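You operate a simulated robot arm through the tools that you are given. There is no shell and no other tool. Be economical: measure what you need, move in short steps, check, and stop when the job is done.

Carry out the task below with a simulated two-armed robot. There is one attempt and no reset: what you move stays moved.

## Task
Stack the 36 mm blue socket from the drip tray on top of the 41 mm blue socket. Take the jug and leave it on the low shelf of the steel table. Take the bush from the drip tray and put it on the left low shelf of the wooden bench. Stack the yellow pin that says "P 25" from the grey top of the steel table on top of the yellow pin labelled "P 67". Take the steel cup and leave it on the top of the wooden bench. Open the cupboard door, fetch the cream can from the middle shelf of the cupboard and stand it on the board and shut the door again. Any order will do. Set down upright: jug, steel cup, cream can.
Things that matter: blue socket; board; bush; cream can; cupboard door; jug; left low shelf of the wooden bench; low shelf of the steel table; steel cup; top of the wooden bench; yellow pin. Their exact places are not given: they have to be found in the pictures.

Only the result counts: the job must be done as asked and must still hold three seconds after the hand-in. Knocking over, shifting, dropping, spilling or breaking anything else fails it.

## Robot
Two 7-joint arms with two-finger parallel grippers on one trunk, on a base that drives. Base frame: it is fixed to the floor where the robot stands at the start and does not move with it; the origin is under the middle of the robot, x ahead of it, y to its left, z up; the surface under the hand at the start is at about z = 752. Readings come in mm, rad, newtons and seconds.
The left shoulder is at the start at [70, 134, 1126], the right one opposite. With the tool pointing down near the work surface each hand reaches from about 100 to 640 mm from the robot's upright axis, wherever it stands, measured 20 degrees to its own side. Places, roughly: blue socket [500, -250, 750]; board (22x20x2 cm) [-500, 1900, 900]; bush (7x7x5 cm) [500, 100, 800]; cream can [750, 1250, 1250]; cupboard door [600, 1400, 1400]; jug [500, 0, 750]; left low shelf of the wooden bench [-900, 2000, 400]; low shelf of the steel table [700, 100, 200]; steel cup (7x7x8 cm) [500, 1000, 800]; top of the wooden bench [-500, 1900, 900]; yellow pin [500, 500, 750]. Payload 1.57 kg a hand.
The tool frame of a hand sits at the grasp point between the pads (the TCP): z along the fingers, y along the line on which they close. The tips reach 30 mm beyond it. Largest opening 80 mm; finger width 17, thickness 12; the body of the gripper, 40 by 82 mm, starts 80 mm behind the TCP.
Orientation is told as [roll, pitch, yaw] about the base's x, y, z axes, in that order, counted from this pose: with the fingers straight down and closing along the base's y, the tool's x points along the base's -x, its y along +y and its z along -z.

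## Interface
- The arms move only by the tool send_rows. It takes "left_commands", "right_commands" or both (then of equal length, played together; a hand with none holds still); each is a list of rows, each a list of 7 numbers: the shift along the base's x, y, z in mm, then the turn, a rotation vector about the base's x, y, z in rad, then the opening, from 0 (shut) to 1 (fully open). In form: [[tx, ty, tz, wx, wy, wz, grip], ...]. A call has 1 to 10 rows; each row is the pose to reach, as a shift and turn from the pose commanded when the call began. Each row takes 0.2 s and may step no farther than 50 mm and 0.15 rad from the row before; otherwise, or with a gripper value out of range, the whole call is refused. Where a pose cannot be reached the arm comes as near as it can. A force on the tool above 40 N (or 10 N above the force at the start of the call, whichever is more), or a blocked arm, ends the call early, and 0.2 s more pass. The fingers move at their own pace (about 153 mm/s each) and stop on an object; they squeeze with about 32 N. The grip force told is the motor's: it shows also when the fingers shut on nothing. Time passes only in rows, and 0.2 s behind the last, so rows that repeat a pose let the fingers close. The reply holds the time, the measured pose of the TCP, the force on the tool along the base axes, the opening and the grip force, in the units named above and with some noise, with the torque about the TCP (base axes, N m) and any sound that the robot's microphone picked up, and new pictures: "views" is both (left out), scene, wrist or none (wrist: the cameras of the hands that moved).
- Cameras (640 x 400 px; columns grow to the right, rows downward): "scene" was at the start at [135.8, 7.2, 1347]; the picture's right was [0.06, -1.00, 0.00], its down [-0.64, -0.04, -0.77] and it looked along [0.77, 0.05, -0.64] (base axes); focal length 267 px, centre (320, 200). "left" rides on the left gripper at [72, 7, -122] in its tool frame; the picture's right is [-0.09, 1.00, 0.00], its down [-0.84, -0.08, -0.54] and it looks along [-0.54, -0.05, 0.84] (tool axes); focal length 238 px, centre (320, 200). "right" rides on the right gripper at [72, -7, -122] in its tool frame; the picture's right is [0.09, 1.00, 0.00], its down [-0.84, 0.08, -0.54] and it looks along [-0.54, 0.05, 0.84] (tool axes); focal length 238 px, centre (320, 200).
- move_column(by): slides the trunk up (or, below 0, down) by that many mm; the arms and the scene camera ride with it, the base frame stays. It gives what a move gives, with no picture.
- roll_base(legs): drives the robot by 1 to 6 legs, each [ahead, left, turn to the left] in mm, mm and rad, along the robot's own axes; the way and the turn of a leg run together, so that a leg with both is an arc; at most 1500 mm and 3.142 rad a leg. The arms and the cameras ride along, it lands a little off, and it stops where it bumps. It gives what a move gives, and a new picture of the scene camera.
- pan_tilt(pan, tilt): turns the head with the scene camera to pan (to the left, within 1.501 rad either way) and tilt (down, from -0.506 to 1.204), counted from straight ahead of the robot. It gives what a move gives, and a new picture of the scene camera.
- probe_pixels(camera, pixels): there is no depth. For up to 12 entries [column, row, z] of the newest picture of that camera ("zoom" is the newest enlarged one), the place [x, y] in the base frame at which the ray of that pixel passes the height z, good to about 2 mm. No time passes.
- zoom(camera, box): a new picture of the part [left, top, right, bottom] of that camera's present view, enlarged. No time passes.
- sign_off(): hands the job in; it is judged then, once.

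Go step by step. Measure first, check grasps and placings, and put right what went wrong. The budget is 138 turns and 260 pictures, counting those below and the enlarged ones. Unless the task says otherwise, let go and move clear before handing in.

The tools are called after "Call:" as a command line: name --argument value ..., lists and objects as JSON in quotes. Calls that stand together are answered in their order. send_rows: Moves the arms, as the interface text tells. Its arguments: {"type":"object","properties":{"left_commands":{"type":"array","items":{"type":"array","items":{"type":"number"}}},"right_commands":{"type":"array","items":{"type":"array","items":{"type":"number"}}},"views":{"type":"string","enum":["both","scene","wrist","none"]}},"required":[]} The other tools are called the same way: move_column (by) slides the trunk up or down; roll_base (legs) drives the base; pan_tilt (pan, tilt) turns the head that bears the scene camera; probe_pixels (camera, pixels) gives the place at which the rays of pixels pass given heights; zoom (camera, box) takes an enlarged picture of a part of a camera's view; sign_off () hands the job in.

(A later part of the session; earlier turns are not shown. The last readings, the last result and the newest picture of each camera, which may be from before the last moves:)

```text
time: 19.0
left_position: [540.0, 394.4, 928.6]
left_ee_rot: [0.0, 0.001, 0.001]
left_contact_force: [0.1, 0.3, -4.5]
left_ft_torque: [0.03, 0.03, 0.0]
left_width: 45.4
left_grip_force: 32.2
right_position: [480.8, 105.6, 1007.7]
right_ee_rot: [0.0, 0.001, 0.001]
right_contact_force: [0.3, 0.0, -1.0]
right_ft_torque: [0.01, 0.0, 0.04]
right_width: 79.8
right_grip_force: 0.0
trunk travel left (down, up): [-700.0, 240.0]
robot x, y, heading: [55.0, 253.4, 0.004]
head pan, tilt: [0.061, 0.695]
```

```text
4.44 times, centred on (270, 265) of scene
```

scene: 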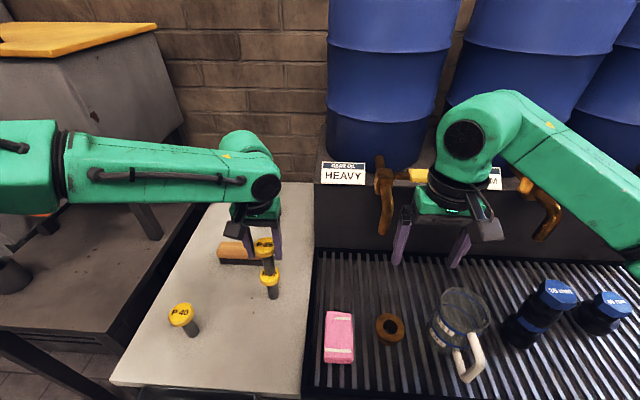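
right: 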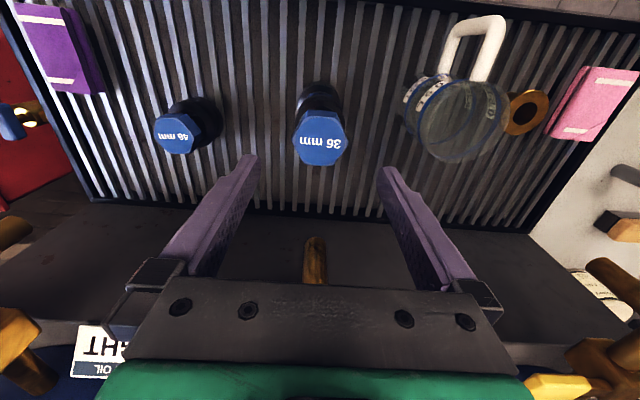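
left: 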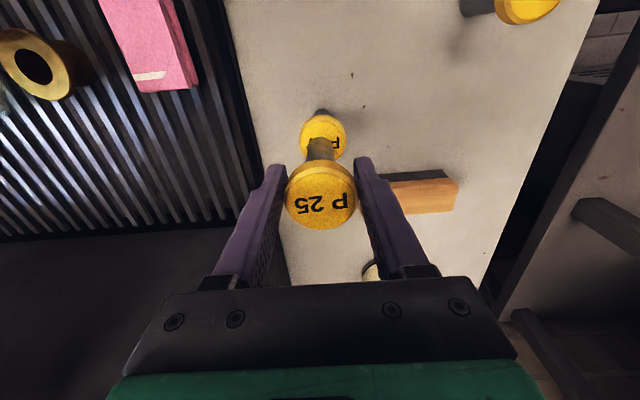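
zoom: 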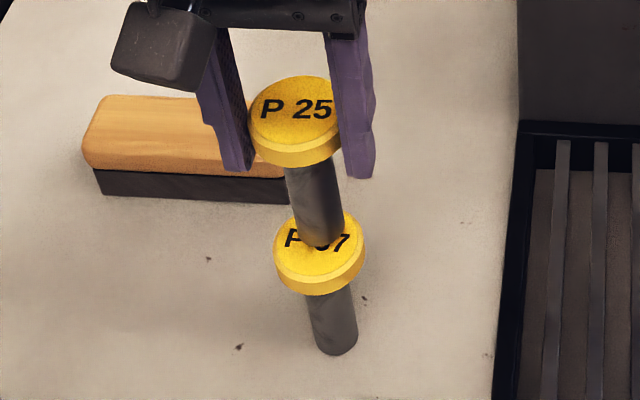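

Stem base is nearly over P 67's centre (2 mm short in y). Correct and lower slowly to contact.

Call:
send_rows --left_commands '[[0, 1.8, -4, 0, 0, 0, 0.3], [0, 1.8, -7, 0, 0, 0, 0.3], [0, 1.8, -9, 0, 0, 0, 0.3], [0, 1.8, -9, 0, 0, 0, 0.3]]' --views "none"

Call:
zoom --camera "left" --box '[240, 90, 400, 190]'

Call:
zoom --camera "scene" --box '[240, 235, 300, 305]'

```text
time: 20.0
left_position: [539.4, 396.3, 920.9]
left_ee_rot: [0.0, -0.003, 0.001]
left_contact_force: [0.5, 2.6, 7.4]
left_ft_torque: [0.3, -0.01, 0.03]
left_width: 45.2
left_grip_force: 32.1
right_position: [477.7, 105.5, 1008.8]
right_ee_rot: [0.0, -0.003, 0.003]
right_contact_force: [-0.2, 0.7, 0.2]
right_ft_torque: [0.0, 0.01, 0.01]
right_width: 80.0
right_grip_force: 0.2
trunk travel left (down, up): [-700.0, 240.0]
robot x, y, heading: [62.0, 253.4, 0.004]
head pan, tilt: [0.061, 0.695]
```

```text
4.00 times, centred on (320, 140) of left
```

zoom: 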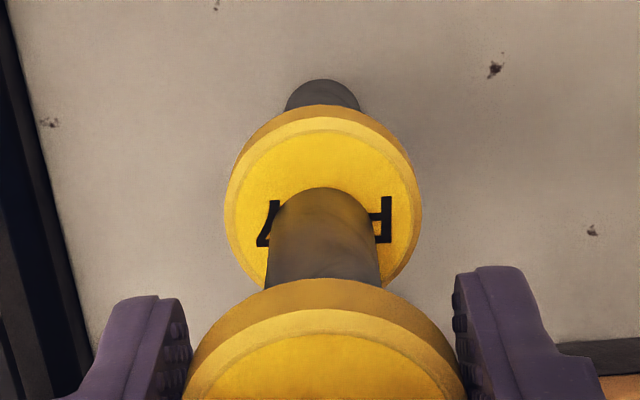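

```text
5.71 times, centred on (270, 270) of scene
```

zoom: 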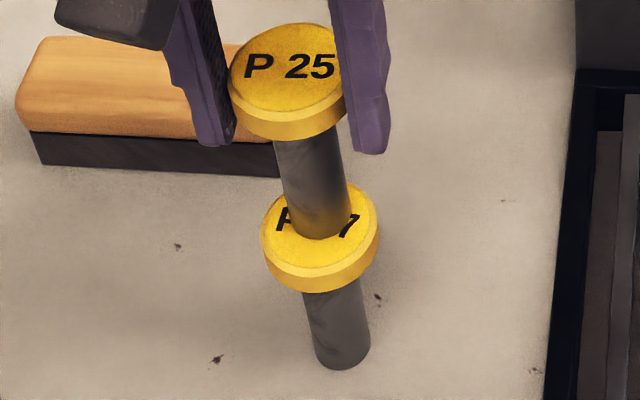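

Contact (+12 N) and well centred. Release and rise.

Call:
send_rows --left_commands '[[0, 0, 0.5, 0, 0, 0, 0.6], [0, 0, 0.5, 0, 0, 0, 0.8], [0, 0, 0.5, 0, 0, 0, 1], [0, 0, 20, 0, 0, 0, 1], [0, 0, 60, 0, 0, 0, 1], [0, 0, 105, 0, 0, 0, 1], [0, 0, 150, 0, 0, 0, 1]]'

```text
time: 21.6
left_position: [538.4, 395.9, 1068.8]
left_ee_rot: [0.0, -0.001, 0.001]
left_contact_force: [0.5, 0.5, -1.1]
left_ft_torque: [-0.03, 0.02, -0.01]
left_width: 80.0
left_grip_force: 0.1
right_position: [479.8, 105.3, 1009.1]
right_ee_rot: [0.0, -0.003, 0.0]
right_contact_force: [0.1, -0.7, -0.8]
right_ft_torque: [0.01, -0.02, -0.02]
right_width: 80.0
right_grip_force: 0.0
trunk travel left (down, up): [-700.0, 240.0]
robot x, y, heading: [60.9, 255.4, 0.009]
head pan, tilt: [0.061, 0.695]
```

scene: 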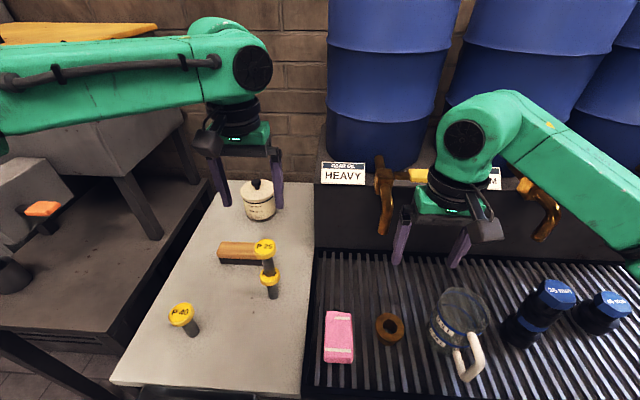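
left: 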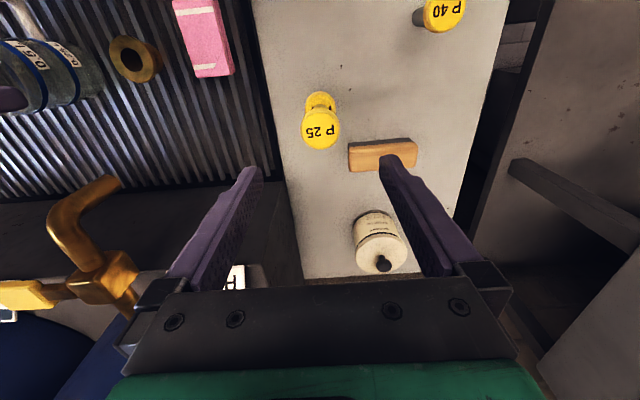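

Pins stacked. Now I back off to look at the low shelf under the steel table.

Call:
roll_base --legs '[[-700, -150, 0]]'

Call:
pan_tilt --pan 0 --tilt 0.75

```text
time: 25.4
left_position: [-143.1, 243.7, 1069.1]
left_ee_rot: [-0.001, 0.002, 0.008]
left_contact_force: [-0.7, -0.2, 0.0]
left_ft_torque: [0.04, 0.0, -0.01]
left_width: 79.8
left_grip_force: 0.1
right_position: [-201.1, -46.8, 1007.8]
right_ee_rot: [-0.001, -0.001, 0.008]
right_contact_force: [-0.1, 0.6, 1.2]
right_ft_torque: [0.01, 0.05, 0.02]
right_width: 80.0
right_grip_force: 0.1
trunk travel left (down, up): [-700.0, 240.0]
robot x, y, heading: [-624.4, 102.0, 0.01]
head pan, tilt: [0.061, 0.695]
```

scene: 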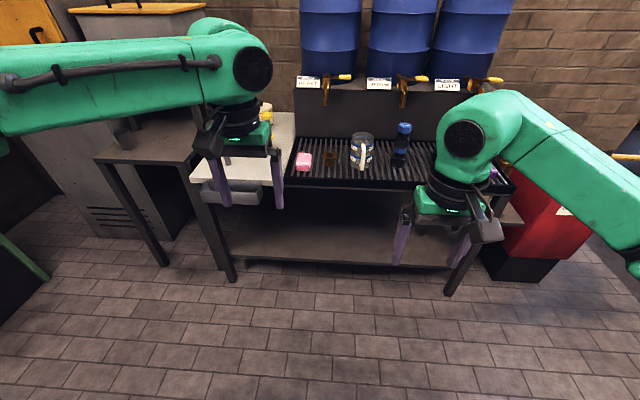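

```text
time: 26.1
left_position: [-144.5, 243.4, 1069.3]
left_ee_rot: [-0.001, -0.001, 0.009]
left_contact_force: [-0.8, -0.9, -0.1]
left_ft_torque: [0.02, -0.01, -0.01]
left_width: 80.0
left_grip_force: 0.2
right_position: [-200.4, -47.5, 1008.9]
right_ee_rot: [0.0, 0.0, 0.005]
right_contact_force: [-0.1, -0.7, 0.1]
right_ft_torque: [0.0, -0.03, -0.01]
right_width: 80.3
right_grip_force: 0.0
trunk travel left (down, up): [-700.0, 240.0]
robot x, y, heading: [-623.8, 99.9, 0.008]
head pan, tilt: [0.0, 0.75]
```

scene: 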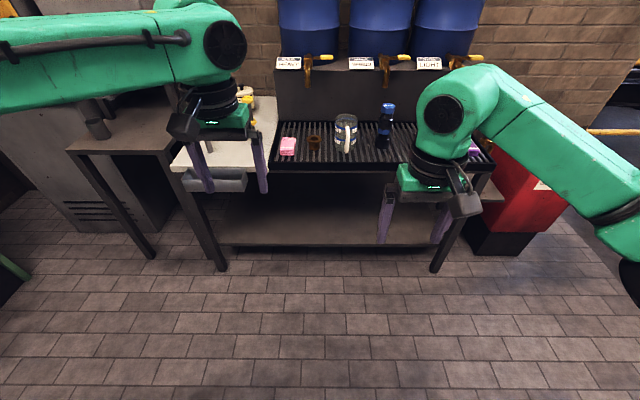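

Call:
zoom --camera "scene" --box '[160, 100, 520, 290]'

Call:
probe_pixels --camera "scene" --pixels '[[220, 270, 0], [435, 271, 0], [330, 244, 200], [330, 200, 200], [330, 244, 170], [330, 170, 752], [330, 172, 700], [155, 258, 0], [240, 244, 200], [420, 244, 200]]'

```text
1.78 times, centred on (340, 195) of scene
```

zoom: 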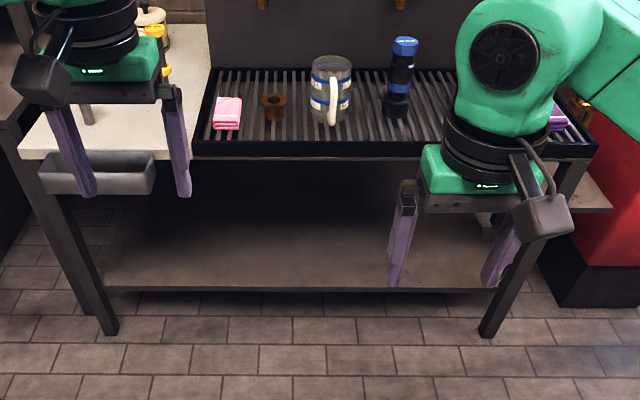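

```text
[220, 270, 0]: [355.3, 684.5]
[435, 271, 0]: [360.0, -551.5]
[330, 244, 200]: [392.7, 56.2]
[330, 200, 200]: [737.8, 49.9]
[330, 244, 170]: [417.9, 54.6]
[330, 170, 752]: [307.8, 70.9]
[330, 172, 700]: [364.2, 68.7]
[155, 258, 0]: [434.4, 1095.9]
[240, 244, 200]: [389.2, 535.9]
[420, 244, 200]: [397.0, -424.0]
```

The low shelf is clear (z≈200, front edge x≈390), open below the tray. I'll pinch the jug's left wall with the left hand tilted forward, so first tilt the left hand by -0.6 about y and retract the right hand.

Call:
send_rows --left_commands '[[0, 0, 0, 0, -0.15, 0, 1], [0, 0, 0, 0, -0.3, 0, 1], [0, 0, 0, 0, -0.45, 0, 1], [0, 0, 0, 0, -0.6, 0, 1], [0, 0, 0, 0, -0.6, 0, 1]]' --right_commands '[[-45, -15, 0, 0, 0, 0, 1], [-90, -30, 0, 0, 0, 0, 1], [-135, -45, 0, 0, 0, 0, 1], [-180, -60, 0, 0, 0, 0, 1], [-220, -80, 0, 0, 0, 0, 1]]' --views "none"

Call:
roll_base --legs '[[500, -130, 0]]'

```text
time: 27.3
left_position: [-145.8, 244.6, 1069.8]
left_ee_rot: [-0.007, -0.604, 0.011]
left_contact_force: [0.0, 1.1, -0.2]
left_ft_torque: [-0.03, 0.01, 0.01]
left_width: 80.1
left_grip_force: 0.0
right_position: [-403.2, -115.3, 1008.6]
right_ee_rot: [0.0, 0.001, 0.011]
right_contact_force: [0.2, -0.7, -0.2]
right_ft_torque: [-0.03, 0.01, 0.02]
right_width: 79.9
right_grip_force: 0.1
right hand out of reach, approached as far as the arm can: row 5
trunk travel left (down, up): [-700.0, 240.0]
robot x, y, heading: [-621.4, 94.9, 0.006]
head pan, tilt: [0.0, 0.75]
```

```text
time: 30.3
left_position: [353.7, 118.7, 1070.1]
left_ee_rot: [-0.006, -0.602, 0.016]
left_contact_force: [1.1, -0.4, 0.4]
left_ft_torque: [-0.01, -0.02, 0.03]
left_width: 79.9
left_grip_force: 0.1
right_position: [99.8, -242.1, 1008.4]
right_ee_rot: [-0.001, 0.0, 0.014]
right_contact_force: [-0.4, -0.2, 0.0]
right_ft_torque: [0.0, -0.01, -0.02]
right_width: 79.9
right_grip_force: 0.2
trunk travel left (down, up): [-700.0, 240.0]
robot x, y, heading: [-126.5, -24.1, 0.013]
head pan, tilt: [0.0, 0.75]
```

scene: 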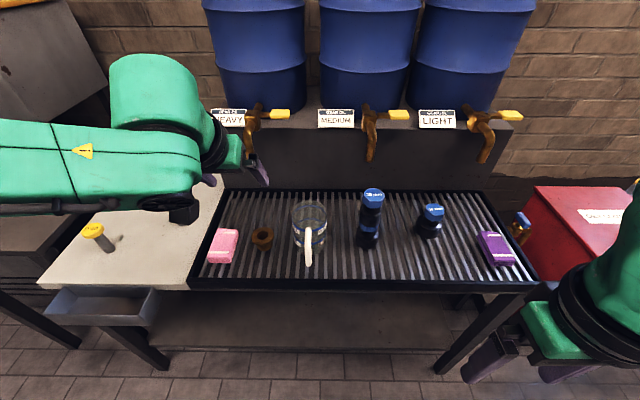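

Drive the rest of the way and correct heading.

Call:
roll_base --legs '[[160, 0, -0.013]]'

Call:
zoom --camera "scene" --box '[220, 180, 420, 320]'

Call:
zoom --camera "left" --box '[0, 0, 640, 400]'

```text
time: 31.7
left_position: [514.2, 116.0, 1068.7]
left_ee_rot: [-0.005, -0.602, 0.005]
left_contact_force: [0.7, 0.0, -0.1]
left_ft_torque: [0.01, -0.04, 0.0]
left_width: 80.0
left_grip_force: 0.0
right_position: [254.7, -243.3, 1007.7]
right_ee_rot: [0.001, -0.003, 0.002]
right_contact_force: [0.1, -0.2, 0.8]
right_ft_torque: [-0.02, 0.0, 0.01]
right_width: 80.0
right_grip_force: 0.1
trunk travel left (down, up): [-700.0, 240.0]
robot x, y, heading: [37.0, -26.8, 0.001]
head pan, tilt: [0.0, 0.75]
```

scene: 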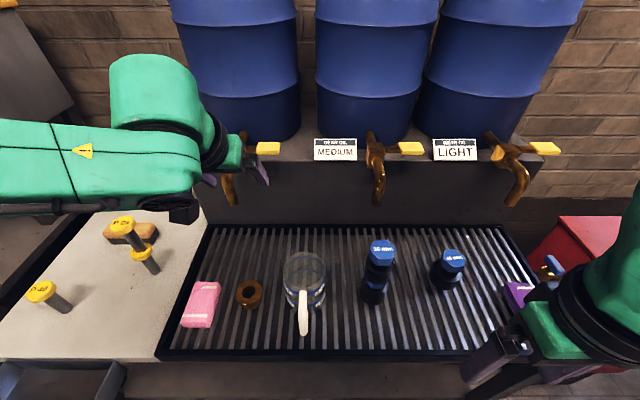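

```text
2.86 times, centred on (320, 250) of scene
```

zoom: 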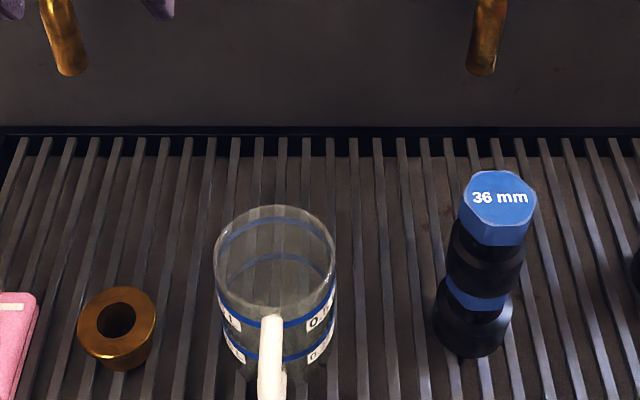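

```text
1.00 times, centred on (320, 200) of left (not enlarged: the box is as wide or as high as the picture)
```

zoom: 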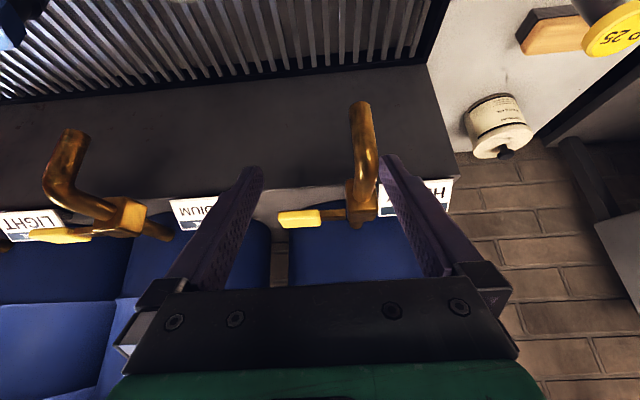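

Move the left hand back and lower so its camera sees the jug.

Call:
send_rows --left_commands '[[-30, -14, -28, 0, 0, 0, 1], [-60, -28, -55, 0, 0, 0, 1], [-90, -42, -80, 0, 0, 0, 1], [-120, -56, -100, 0, 0, 0, 1], [-120, -56, -100, 0, 0, 0, 1]]'

Call:
probe_pixels --camera "scene" --pixels '[[303.9, 270.3, 840], [303.9, 270.3, 860], [303.9, 270.3, 880], [283.3, 270, 860], [324.6, 270, 860], [303.2, 292, 850]]'

```text
time: 32.9
left_position: [470.7, 42.5, 1018.7]
left_ee_rot: [-0.004, -0.598, 0.001]
left_contact_force: [0.3, -0.1, -0.4]
left_ft_torque: [0.07, 0.0, 0.05]
left_width: 80.1
left_grip_force: 0.1
left hand out of reach, approached as far as the arm can: row 2, 3, 4, 5
right_position: [258.2, -245.9, 1007.4]
right_ee_rot: [0.004, 0.003, 0.003]
right_contact_force: [0.7, 0.5, -0.4]
right_ft_torque: [0.05, 0.02, 0.04]
right_width: 80.2
right_grip_force: 0.0
trunk travel left (down, up): [-700.0, 240.0]
robot x, y, heading: [37.7, -24.0, 0.006]
head pan, tilt: [0.0, 0.75]
```

scene: 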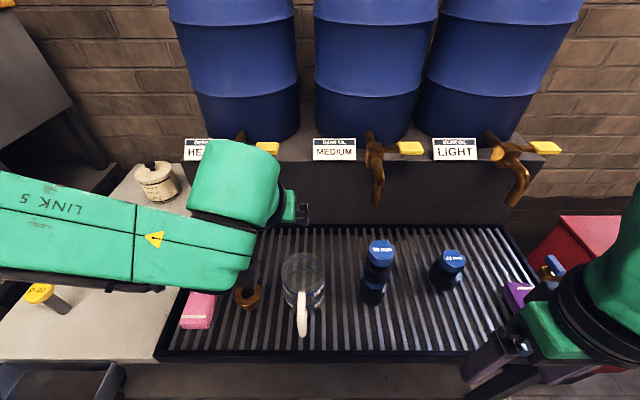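
left: 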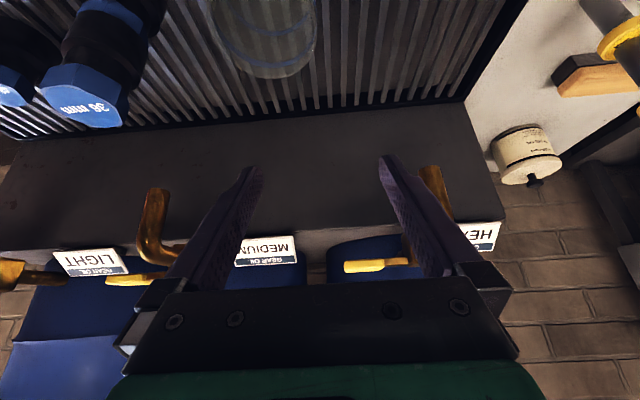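

```text
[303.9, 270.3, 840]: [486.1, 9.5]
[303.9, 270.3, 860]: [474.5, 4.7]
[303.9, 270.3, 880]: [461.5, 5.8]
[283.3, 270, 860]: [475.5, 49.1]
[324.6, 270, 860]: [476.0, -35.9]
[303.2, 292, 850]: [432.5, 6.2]
```

The tilted arm can't fold closer; back the base 120 mm so the jug falls farther out, then look with the wrist camera.

Call:
roll_base --legs '[[-120, 0, -0.004]]'

Call:
zoom --camera "left" --box '[160, 0, 480, 200]'

```text
time: 34.2
left_position: [350.5, 44.2, 1018.4]
left_ee_rot: [-0.005, -0.6, 0.0]
left_contact_force: [0.6, 0.0, 0.3]
left_ft_torque: [0.01, -0.02, -0.02]
left_width: 79.8
left_grip_force: 0.1
right_position: [136.5, -244.5, 1008.7]
right_ee_rot: [-0.001, 0.0, -0.003]
right_contact_force: [0.3, 0.3, 0.4]
right_ft_torque: [0.0, 0.0, -0.01]
right_width: 80.2
right_grip_force: 0.1
trunk travel left (down, up): [-700.0, 240.0]
robot x, y, heading: [-85.8, -25.7, 0.0]
head pan, tilt: [0.0, 0.75]
```

scene: 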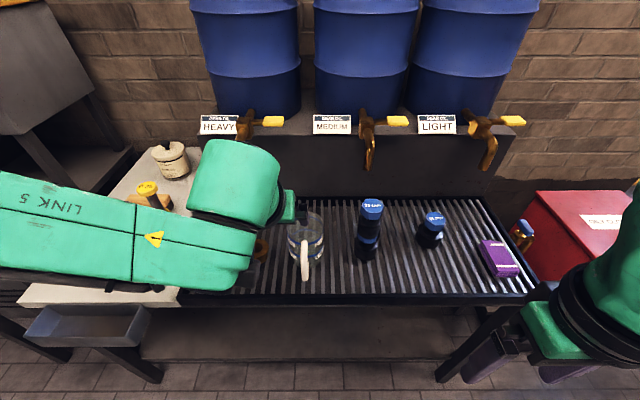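

```text
2.00 times, centred on (320, 100) of left
```

zoom: 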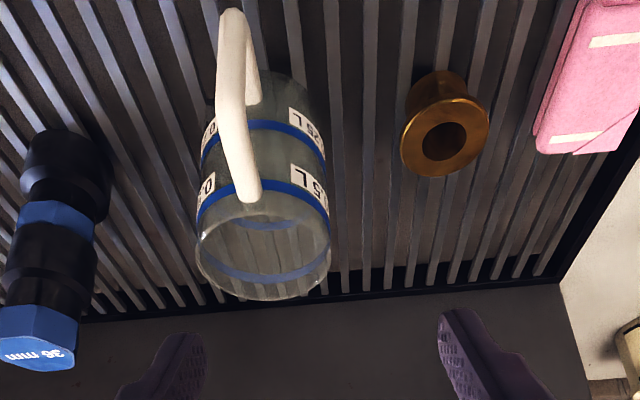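

Call:
probe_pixels --camera "left" --pixels '[[291.5, 126, 840], [291.5, 126, 860], [291.5, 126, 880], [258, 124, 860], [325, 120, 860], [291, 102, 860], [291, 149.5, 860]]'

Call:
zoom --camera "scene" --box '[240, 170, 440, 300]'

```text
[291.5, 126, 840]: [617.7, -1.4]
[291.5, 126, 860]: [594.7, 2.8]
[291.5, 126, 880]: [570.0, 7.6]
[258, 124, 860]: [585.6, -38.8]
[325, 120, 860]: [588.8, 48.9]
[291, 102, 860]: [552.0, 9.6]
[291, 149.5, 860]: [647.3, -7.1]
```

```text
3.08 times, centred on (340, 235) of scene
```

zoom: 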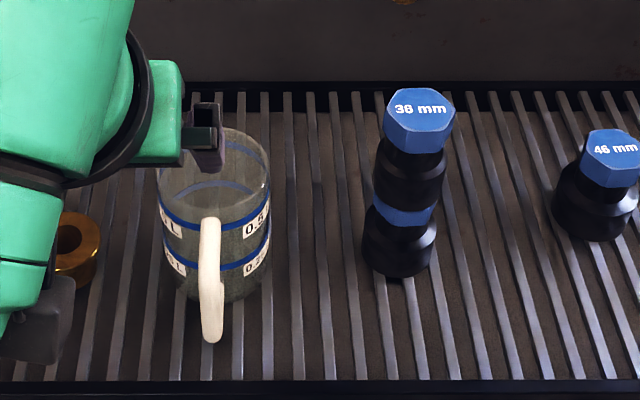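

The jug rim is at z≈860, centred near (475.5,5), ~88 mm wide, so its left wall is at y≈49. Move to above that wall with half-open fingers.

Call:
send_rows --left_commands '[[40, 1, -25, 0, 0, 0, 0.5], [80, 3, -50, 0, 0, 0, 0.5], [110, 4, -75, 0, 0, 0, 0.5], [125, 4, -98, 0, 0, 0, 0.5], [125, 4, -98, 0, 0, 0, 0.5]]'

```text
time: 35.4
left_position: [469.2, 55.5, 925.7]
left_ee_rot: [-0.007, -0.602, -0.001]
left_contact_force: [0.1, 1.0, -0.6]
left_ft_torque: [-0.01, -0.01, 0.01]
left_width: 40.1
left_grip_force: 0.0
left hand out of reach, approached as far as the arm can: row 4, 5
right_position: [133.2, -244.5, 1008.2]
right_ee_rot: [0.0, -0.002, -0.003]
right_contact_force: [0.1, 1.3, -0.3]
right_ft_torque: [0.01, -0.04, 0.0]
right_width: 80.1
right_grip_force: 0.0
trunk travel left (down, up): [-700.0, 240.0]
robot x, y, heading: [-89.3, -29.3, -0.004]
head pan, tilt: [0.0, 0.75]
```

scene: 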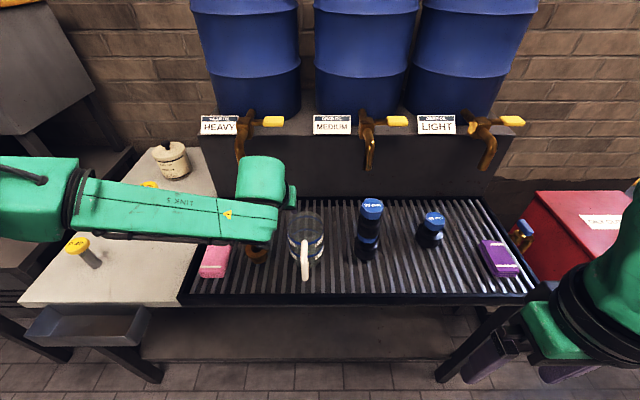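
left: 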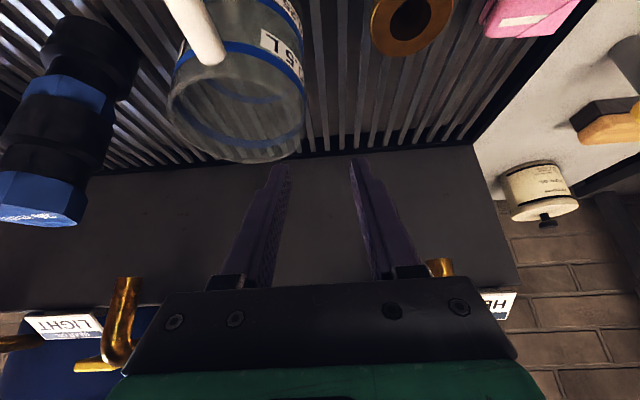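

At far reach now; shift the base 50 ahead and 60 right for a comfortable pose.

Call:
roll_base --legs '[[50, -60, 0.004]]'

Call:
send_rows --left_commands '[[-15, 25, -5, 0, 0, 0, 0.5], [-45, 50, -10, 0, 0, 0, 0.5], [-45, 55, -10, 0, 0, 0, 0.5]]'

```text
time: 36.4
left_position: [518.9, -0.6, 924.2]
left_ee_rot: [-0.007, -0.601, 0.005]
left_contact_force: [0.5, 0.0, 0.5]
left_ft_torque: [-0.01, 0.02, 0.0]
left_width: 40.2
left_grip_force: 0.0
right_position: [184.1, -301.6, 1009.7]
right_ee_rot: [-0.001, -0.002, -0.001]
right_contact_force: [0.6, -0.3, 0.0]
right_ft_torque: [0.02, 0.05, 0.01]
right_width: 80.0
right_grip_force: 0.0
trunk travel left (down, up): [-700.0, 240.0]
robot x, y, heading: [-35.6, -86.5, -0.007]
head pan, tilt: [0.0, 0.75]
```

scene: 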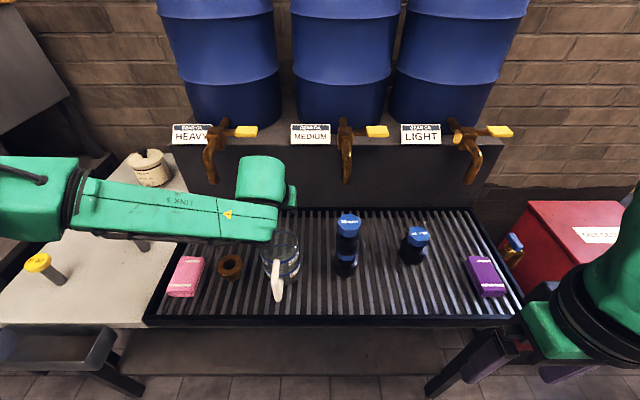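

```text
time: 37.2
left_position: [473.8, 51.6, 915.9]
left_ee_rot: [-0.006, -0.6, 0.001]
left_contact_force: [0.1, -0.1, -1.0]
left_ft_torque: [0.04, -0.01, -0.02]
left_width: 39.9
left_grip_force: 0.0
right_position: [186.2, -303.3, 1008.4]
right_ee_rot: [0.002, -0.001, 0.0]
right_contact_force: [0.2, 0.4, 0.0]
right_ft_torque: [0.0, 0.01, 0.01]
right_width: 80.0
right_grip_force: 0.1
trunk travel left (down, up): [-700.0, 240.0]
robot x, y, heading: [-34.7, -83.1, -0.001]
head pan, tilt: [0.0, 0.75]
```

scene: 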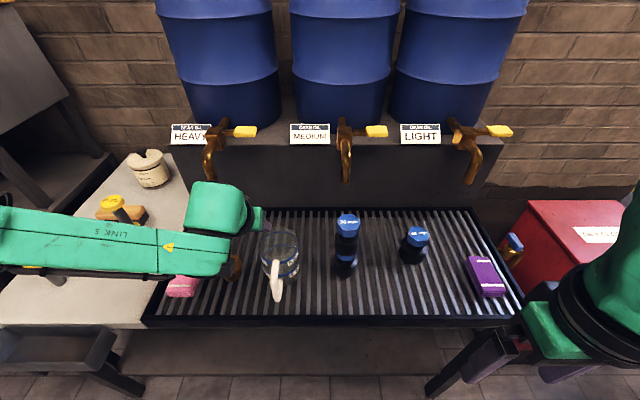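
left: 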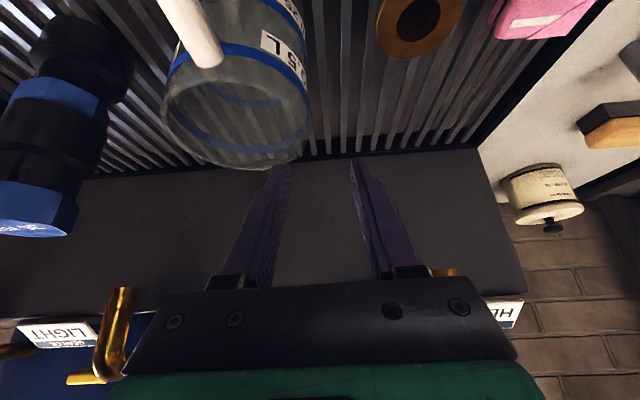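

Call:
probe_pixels --camera "left" --pixels '[[234, 115, 860], [163, 108, 860], [305, 115, 860], [238, 168, 860], [305, 115, 850]]'

Call:
zoom --camera "left" --box '[140, 20, 380, 200]'

Call:
zoom --camera "scene" --box '[200, 200, 360, 320]'

```text
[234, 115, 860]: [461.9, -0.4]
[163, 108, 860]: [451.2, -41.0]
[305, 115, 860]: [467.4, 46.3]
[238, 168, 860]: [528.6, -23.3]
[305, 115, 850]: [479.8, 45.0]
```

```text
2.22 times, centred on (260, 110) of left
```

zoom: 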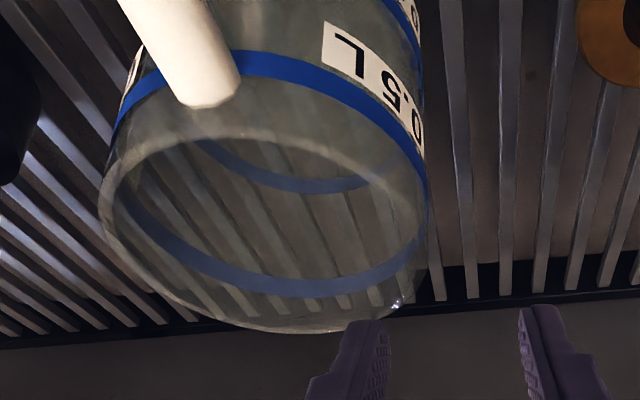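

```text
3.33 times, centred on (280, 260) of scene
```

zoom: 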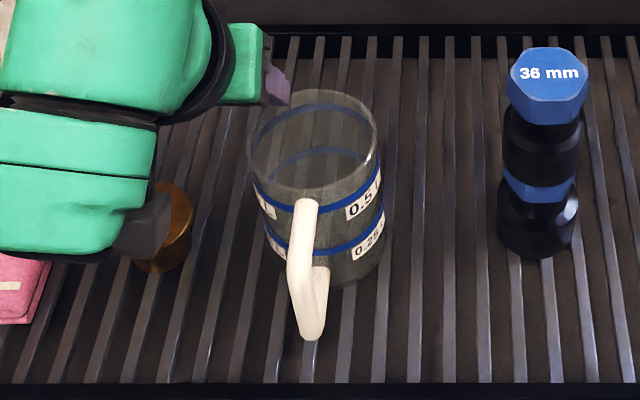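

Jug centre ≈(473,2), left wall at y≈45. Descend astride the wall to TCP z≈846 and check before closing.

Call:
send_rows --left_commands '[[0, -6, -20, 0, 0, 0, 0.5], [0, -6, -45, 0, 0, 0, 0.5], [0, -6, -68, 0, 0, 0, 0.5], [0, -6, -68, 0, 0, 0, 0.5]]'

Call:
zoom --camera "scene" --box '[200, 200, 360, 320]'

Call:
zoom --camera "left" --box '[140, 20, 440, 240]'

```text
time: 38.2
left_position: [473.3, 48.3, 846.9]
left_ee_rot: [-0.007, -0.601, 0.003]
left_contact_force: [0.5, 0.8, -0.1]
left_ft_torque: [0.03, -0.02, -0.03]
left_width: 40.0
left_grip_force: 0.0
right_position: [185.2, -302.4, 1008.7]
right_ee_rot: [0.001, -0.001, 0.001]
right_contact_force: [-0.8, 0.1, 0.2]
right_ft_torque: [-0.02, 0.0, -0.03]
right_width: 79.6
right_grip_force: 0.1
trunk travel left (down, up): [-700.0, 240.0]
robot x, y, heading: [-35.6, -84.7, -0.002]
head pan, tilt: [0.0, 0.75]
```

scene: 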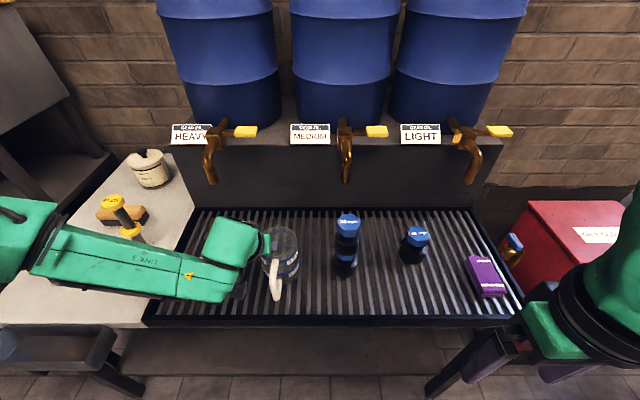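
left: 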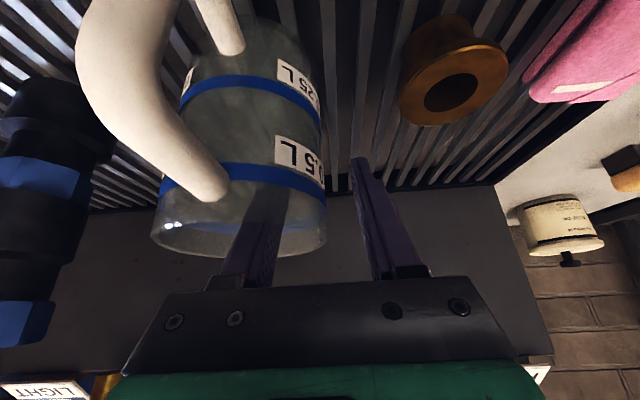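

```text
3.33 times, centred on (280, 260) of scene
```

zoom: 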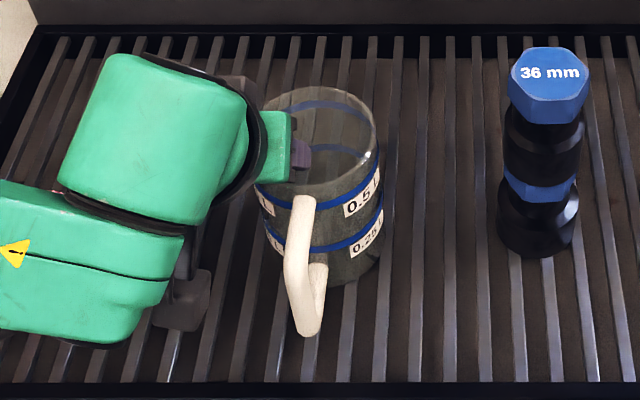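

```text
1.82 times, centred on (290, 130) of left
```

zoom: 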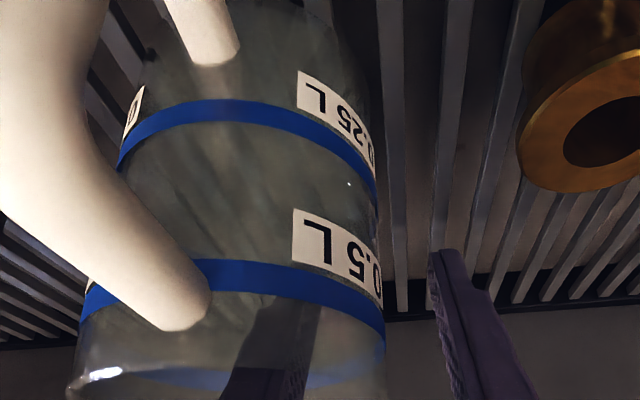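

The wall sits between the fingers (inner one seen through the glass). Close and lift a little.

Call:
send_rows --left_commands '[[0, -2, 0, 0, 0, 0, 0], [0, -2, 0, 0, 0, 0, 0], [0, -2, 0, 0, 0, 0, 0], [0, -2, 15, 0, 0, 0, 0], [0, -2, 40, 0, 0, 0, 0], [0, -2, 40, 0, 0, 0, 0]]'

Call:
zoom --camera "scene" --box '[200, 200, 360, 320]'

```text
time: 39.6
left_position: [475.2, 46.3, 884.9]
left_ee_rot: [-0.005, -0.599, 0.003]
left_contact_force: [-0.1, 0.3, -1.7]
left_ft_torque: [0.07, -0.04, -0.01]
left_width: 12.0
left_grip_force: 28.9
right_position: [185.7, -303.5, 1009.1]
right_ee_rot: [-0.001, -0.001, 0.0]
right_contact_force: [-0.7, -0.3, -0.5]
right_ft_torque: [-0.01, 0.01, 0.02]
right_width: 79.8
right_grip_force: 0.0
trunk travel left (down, up): [-700.0, 240.0]
robot x, y, heading: [-40.2, -87.7, -0.001]
head pan, tilt: [0.0, 0.75]
```

scene: 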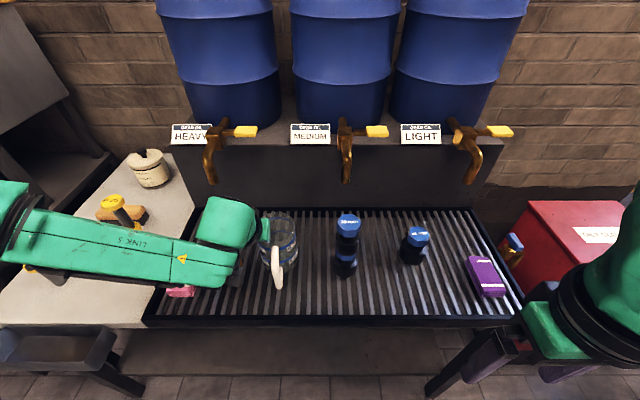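
left: 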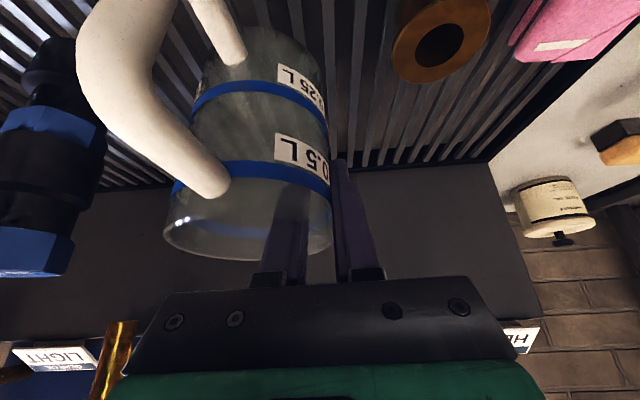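

```text
3.33 times, centred on (280, 260) of scene
```

zoom: 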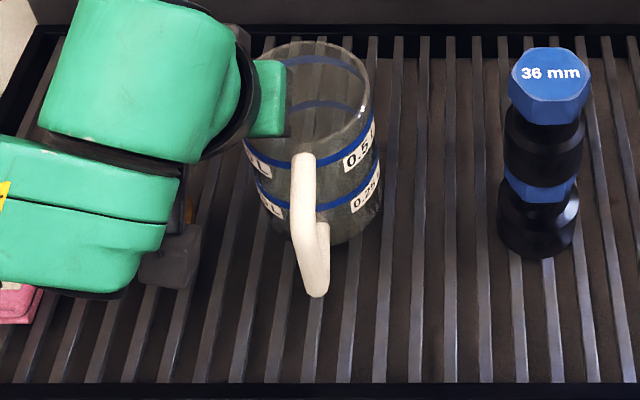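

Jug is held upright (12 mm pinch, ~1.7 N). Lift 40 more, then back away 450 mm and 60 right.

Call:
send_rows --left_commands '[[0, 0, 20, 0, 0, 0, 0], [0, 0, 40, 0, 0, 0, 0], [0, 0, 40, 0, 0, 0, 0]]' --views "none"

Call:
roll_base --legs '[[-450, 0, 0], [0, -60, 0]]'

Call:
move_column --by -540

Call:
pan_tilt --pan 0.1 --tilt 0.3

```text
time: 40.4
left_position: [473.8, 45.8, 927.4]
left_ee_rot: [-0.006, -0.599, 0.004]
left_contact_force: [-0.5, -0.2, -2.3]
left_ft_torque: [0.09, -0.06, 0.0]
left_width: 12.1
left_grip_force: 29.5
right_position: [184.3, -303.3, 1008.2]
right_ee_rot: [-0.001, 0.0, 0.0]
right_contact_force: [-0.1, 0.4, 0.1]
right_ft_torque: [-0.01, -0.02, -0.02]
right_width: 79.9
right_grip_force: 0.0
trunk travel left (down, up): [-700.0, 240.0]
robot x, y, heading: [-35.7, -85.2, 0.001]
head pan, tilt: [0.0, 0.75]
```

```text
time: 43.7
left_position: [23.8, -13.2, 925.9]
left_ee_rot: [-0.009, -0.602, 0.009]
left_contact_force: [-0.6, 0.3, -2.2]
left_ft_torque: [0.07, -0.01, -0.03]
left_width: 12.2
left_grip_force: 28.7
right_position: [-264.3, -362.9, 1008.6]
right_ee_rot: [-0.002, 0.001, 0.003]
right_contact_force: [0.3, 0.7, -0.3]
right_ft_torque: [-0.03, -0.01, -0.01]
right_width: 80.0
right_grip_force: 0.0
trunk travel left (down, up): [-700.0, 240.0]
robot x, y, heading: [-484.6, -148.4, 0.002]
head pan, tilt: [0.0, 0.75]
```

scene: 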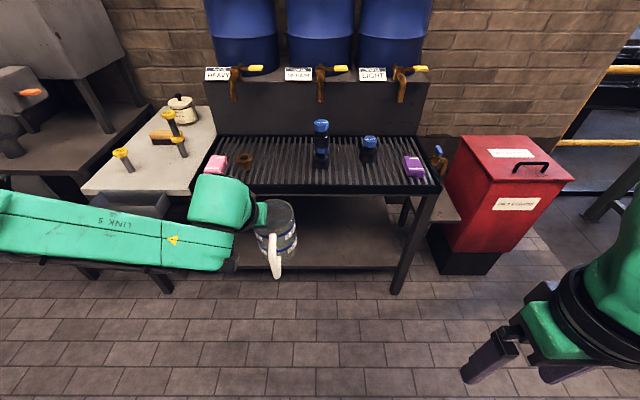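

```text
refused: -540 is not a number from -400 to 400
```

```text
time: 44.6
left_position: [23.8, -14.7, 926.2]
left_ee_rot: [-0.007, -0.602, 0.006]
left_contact_force: [-1.3, -0.1, -2.8]
left_ft_torque: [0.05, 0.02, 0.02]
left_width: 11.8
left_grip_force: 29.4
right_position: [-264.9, -365.0, 1008.9]
right_ee_rot: [-0.001, 0.0, 0.003]
right_contact_force: [1.3, 0.0, -0.2]
right_ft_torque: [-0.02, 0.0, 0.0]
right_width: 79.8
right_grip_force: 0.0
trunk travel left (down, up): [-700.0, 240.0]
robot x, y, heading: [-483.6, -151.3, 0.002]
head pan, tilt: [0.099, 0.3]
```

scene: 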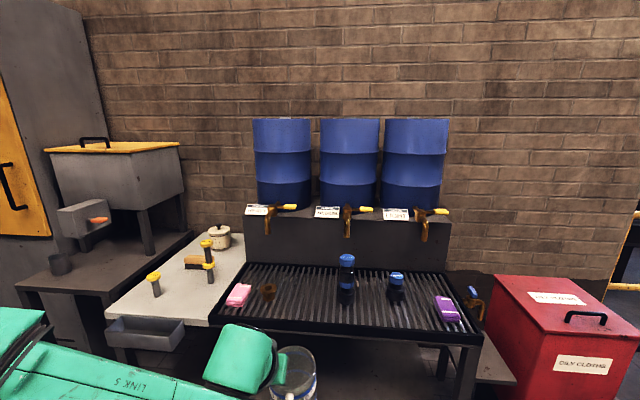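

Call:
move_column --by -400

Call:
move_column --by -180

Call:
pan_tilt --pan 0.1 --tilt 0.5

```text
time: 48.5
left_position: [25.4, -13.9, 525.3]
left_ee_rot: [-0.008, -0.601, 0.006]
left_contact_force: [-0.2, 0.0, -2.4]
left_ft_torque: [0.09, -0.05, -0.01]
left_width: 11.8
left_grip_force: 29.3
right_position: [-265.1, -365.7, 609.8]
right_ee_rot: [0.0, 0.0, 0.004]
right_contact_force: [0.8, -0.2, 0.5]
right_ft_torque: [0.01, -0.01, 0.01]
right_width: 79.7
right_grip_force: 0.1
trunk travel left (down, up): [-300.0, 640.0]
robot x, y, heading: [-484.5, -148.2, 0.005]
head pan, tilt: [0.099, 0.3]
```

```text
time: 50.5
left_position: [25.1, -13.7, 345.5]
left_ee_rot: [-0.008, -0.599, 0.007]
left_contact_force: [0.2, 0.6, -2.9]
left_ft_torque: [0.05, 0.02, 0.0]
left_width: 11.6
left_grip_force: 29.3
right_position: [-265.4, -363.3, 428.0]
right_ee_rot: [0.0, 0.0, 0.003]
right_contact_force: [-0.8, 0.4, -0.8]
right_ft_torque: [0.01, -0.01, 0.0]
right_width: 80.1
right_grip_force: 0.2
trunk travel left (down, up): [-120.0, 820.0]
robot x, y, heading: [-486.2, -149.2, 0.004]
head pan, tilt: [0.099, 0.3]
```

```text
time: 51.2
left_position: [23.0, -14.8, 345.1]
left_ee_rot: [-0.007, -0.6, 0.008]
left_contact_force: [0.1, -0.1, -1.7]
left_ft_torque: [0.06, -0.01, -0.02]
left_width: 11.6
left_grip_force: 29.3
right_position: [-263.9, -365.5, 429.5]
right_ee_rot: [0.0, 0.0, 0.002]
right_contact_force: [-0.3, 1.0, -0.1]
right_ft_torque: [-0.01, -0.03, 0.0]
right_width: 80.0
right_grip_force: 0.0
trunk travel left (down, up): [-120.0, 820.0]
robot x, y, heading: [-484.5, -141.9, 0.003]
head pan, tilt: [0.099, 0.499]
```

scene: 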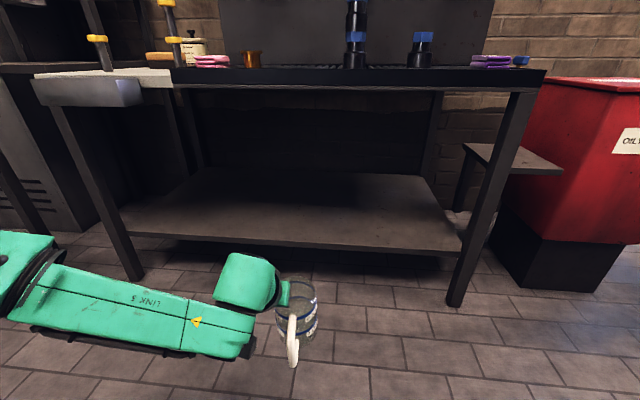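

Call:
probe_pixels --camera "scene" --pixels '[[460, 303, 0], [135, 280, 0], [300, 243, 200], [300, 243, 180], [300, 243, 220], [300, 172, 200], [310, 350, 250], [300, 92, 700], [300, 300, 345], [470, 245, 200], [120, 220, 200]]'

Call:
zoom --camera "scene" --box '[200, 220, 440, 380]'

```text
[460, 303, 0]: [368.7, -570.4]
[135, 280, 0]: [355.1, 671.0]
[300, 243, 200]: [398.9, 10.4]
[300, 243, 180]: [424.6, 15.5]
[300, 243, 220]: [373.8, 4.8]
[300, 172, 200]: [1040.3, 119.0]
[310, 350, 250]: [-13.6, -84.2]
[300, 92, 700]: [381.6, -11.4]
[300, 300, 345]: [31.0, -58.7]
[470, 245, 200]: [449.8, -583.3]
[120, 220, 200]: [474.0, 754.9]
```

```text
2.50 times, centred on (320, 300) of scene
```

zoom: 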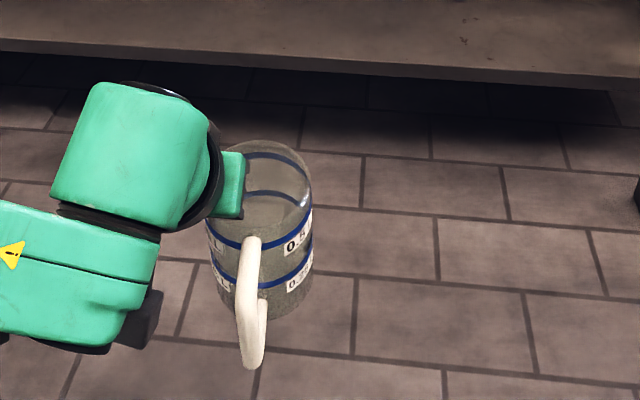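

Jug bottom ~250 clears the shelf (~200–220). Drive ahead 460 into the opening.

Call:
roll_base --legs '[[300, 0, -0.003], [165, 0, 0]]'

Call:
zoom --camera "left" --box '[0, 0, 640, 400]'

```text
time: 54.3
left_position: [486.7, -12.1, 346.2]
left_ee_rot: [-0.007, -0.6, 0.008]
left_contact_force: [0.5, 0.6, -1.9]
left_ft_torque: [0.08, 0.0, 0.01]
left_width: 11.3
left_grip_force: 28.9
right_position: [199.9, -362.7, 427.7]
right_ee_rot: [-0.001, 0.0, 0.005]
right_contact_force: [-0.5, 0.7, -0.6]
right_ft_torque: [0.02, 0.0, 0.01]
right_width: 79.7
right_grip_force: 0.1
trunk travel left (down, up): [-120.0, 820.0]
robot x, y, heading: [-24.8, -149.3, 0.002]
head pan, tilt: [0.099, 0.499]
```

scene: 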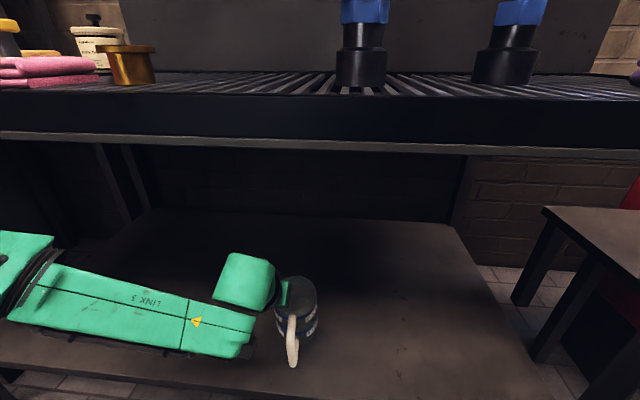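

```text
1.00 times, centred on (320, 200) of left (not enlarged: the box is as wide or as high as the picture)
```

zoom: 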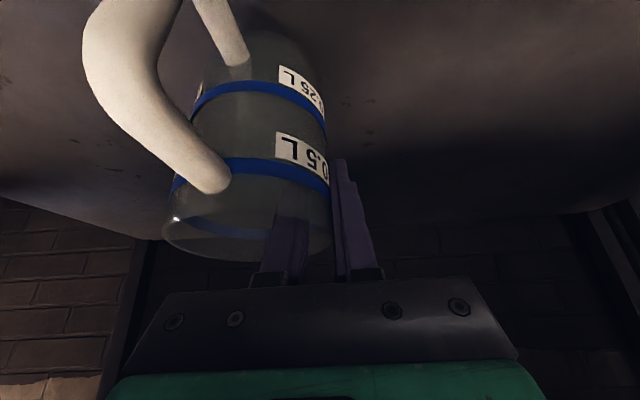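

Jug hangs over the shelf. Lower with the arm in small steps to feel contact.

Call:
send_rows --left_commands '[[0, 0, -12, 0, 0, 0, 0], [0, 0, -20, 0, 0, 0, 0], [0, 0, -26, 0, 0, 0, 0], [0, 0, -30, 0, 0, 0, 0], [0, 0, -30, 0, 0, 0, 0]]'

Call:
probe_pixels --camera "scene" --pixels '[[270, 388, 200], [270, 388, 220], [310, 340, 250]]'

```text
time: 55.5
left_position: [487.7, -11.4, 321.1]
left_ee_rot: [-0.005, -0.615, 0.01]
left_contact_force: [2.5, 6.6, 34.9]
left_ft_torque: [-0.49, 0.99, -0.15]
left_width: 11.7
left_grip_force: 28.9
right_position: [198.5, -363.6, 428.9]
right_ee_rot: [0.002, -0.006, 0.005]
right_contact_force: [0.2, -0.2, 0.7]
right_ft_torque: [-0.01, -0.01, -0.03]
right_width: 79.8
right_grip_force: 0.1
trunk travel left (down, up): [-120.0, 820.0]
robot x, y, heading: [-21.7, -145.2, 0.005]
head pan, tilt: [0.099, 0.499]
```

scene: 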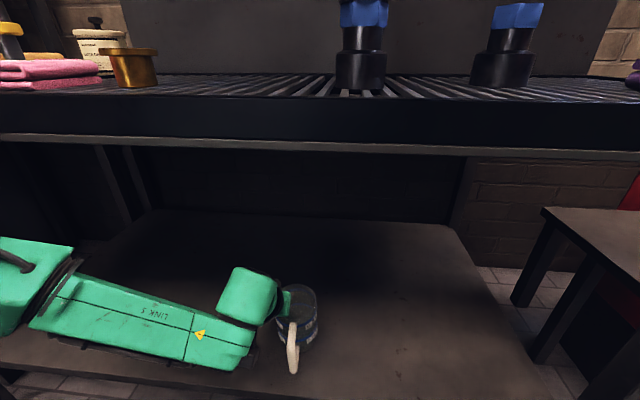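
left: 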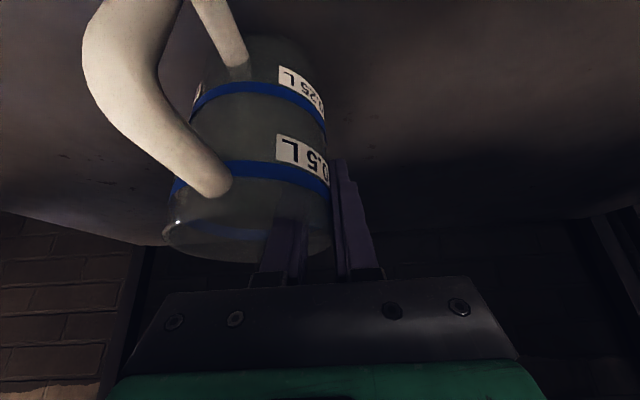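

```text
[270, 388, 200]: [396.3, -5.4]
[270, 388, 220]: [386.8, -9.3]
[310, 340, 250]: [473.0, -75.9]
```

Contact at TCP z≈321 (shelf ≈225), pressing 35 N. Relax 4 mm, then open.

Call:
send_rows --left_commands '[[0, 0, 3, 0, 0, 0, 0], [0, 0, 4.5, 0, 0, 0, 0], [0, 0, 4.5, 0, 0, 0, 0.25], [0, 0, 4.5, 0, 0, 0, 0.45], [0, 0, 4.5, 0, 0, 0, 0.5], [0, 0, 4.5, 0, 0, 0, 0.5]]'

```text
time: 56.9
left_position: [487.1, -11.6, 320.0]
left_ee_rot: [-0.007, -0.601, 0.008]
left_contact_force: [-0.3, -0.9, 0.7]
left_ft_torque: [-0.04, 0.01, -0.01]
left_width: 40.1
left_grip_force: 0.1
right_position: [198.5, -362.9, 428.5]
right_ee_rot: [-0.001, -0.002, 0.006]
right_contact_force: [0.2, 0.3, 0.3]
right_ft_torque: [0.01, -0.02, -0.02]
right_width: 79.9
right_grip_force: 0.1
trunk travel left (down, up): [-120.0, 820.0]
robot x, y, heading: [-18.6, -144.8, 0.006]
head pan, tilt: [0.099, 0.499]
```

scene: 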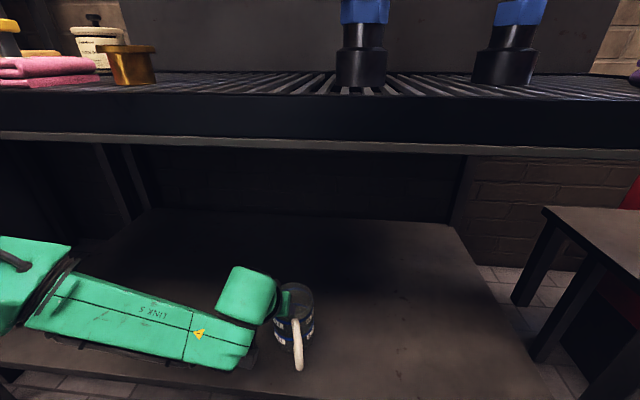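
left: 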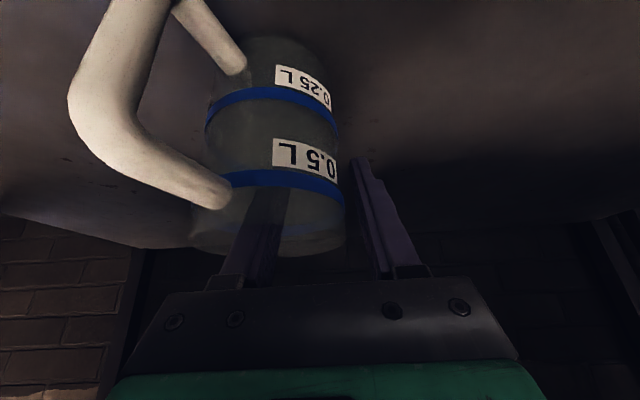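

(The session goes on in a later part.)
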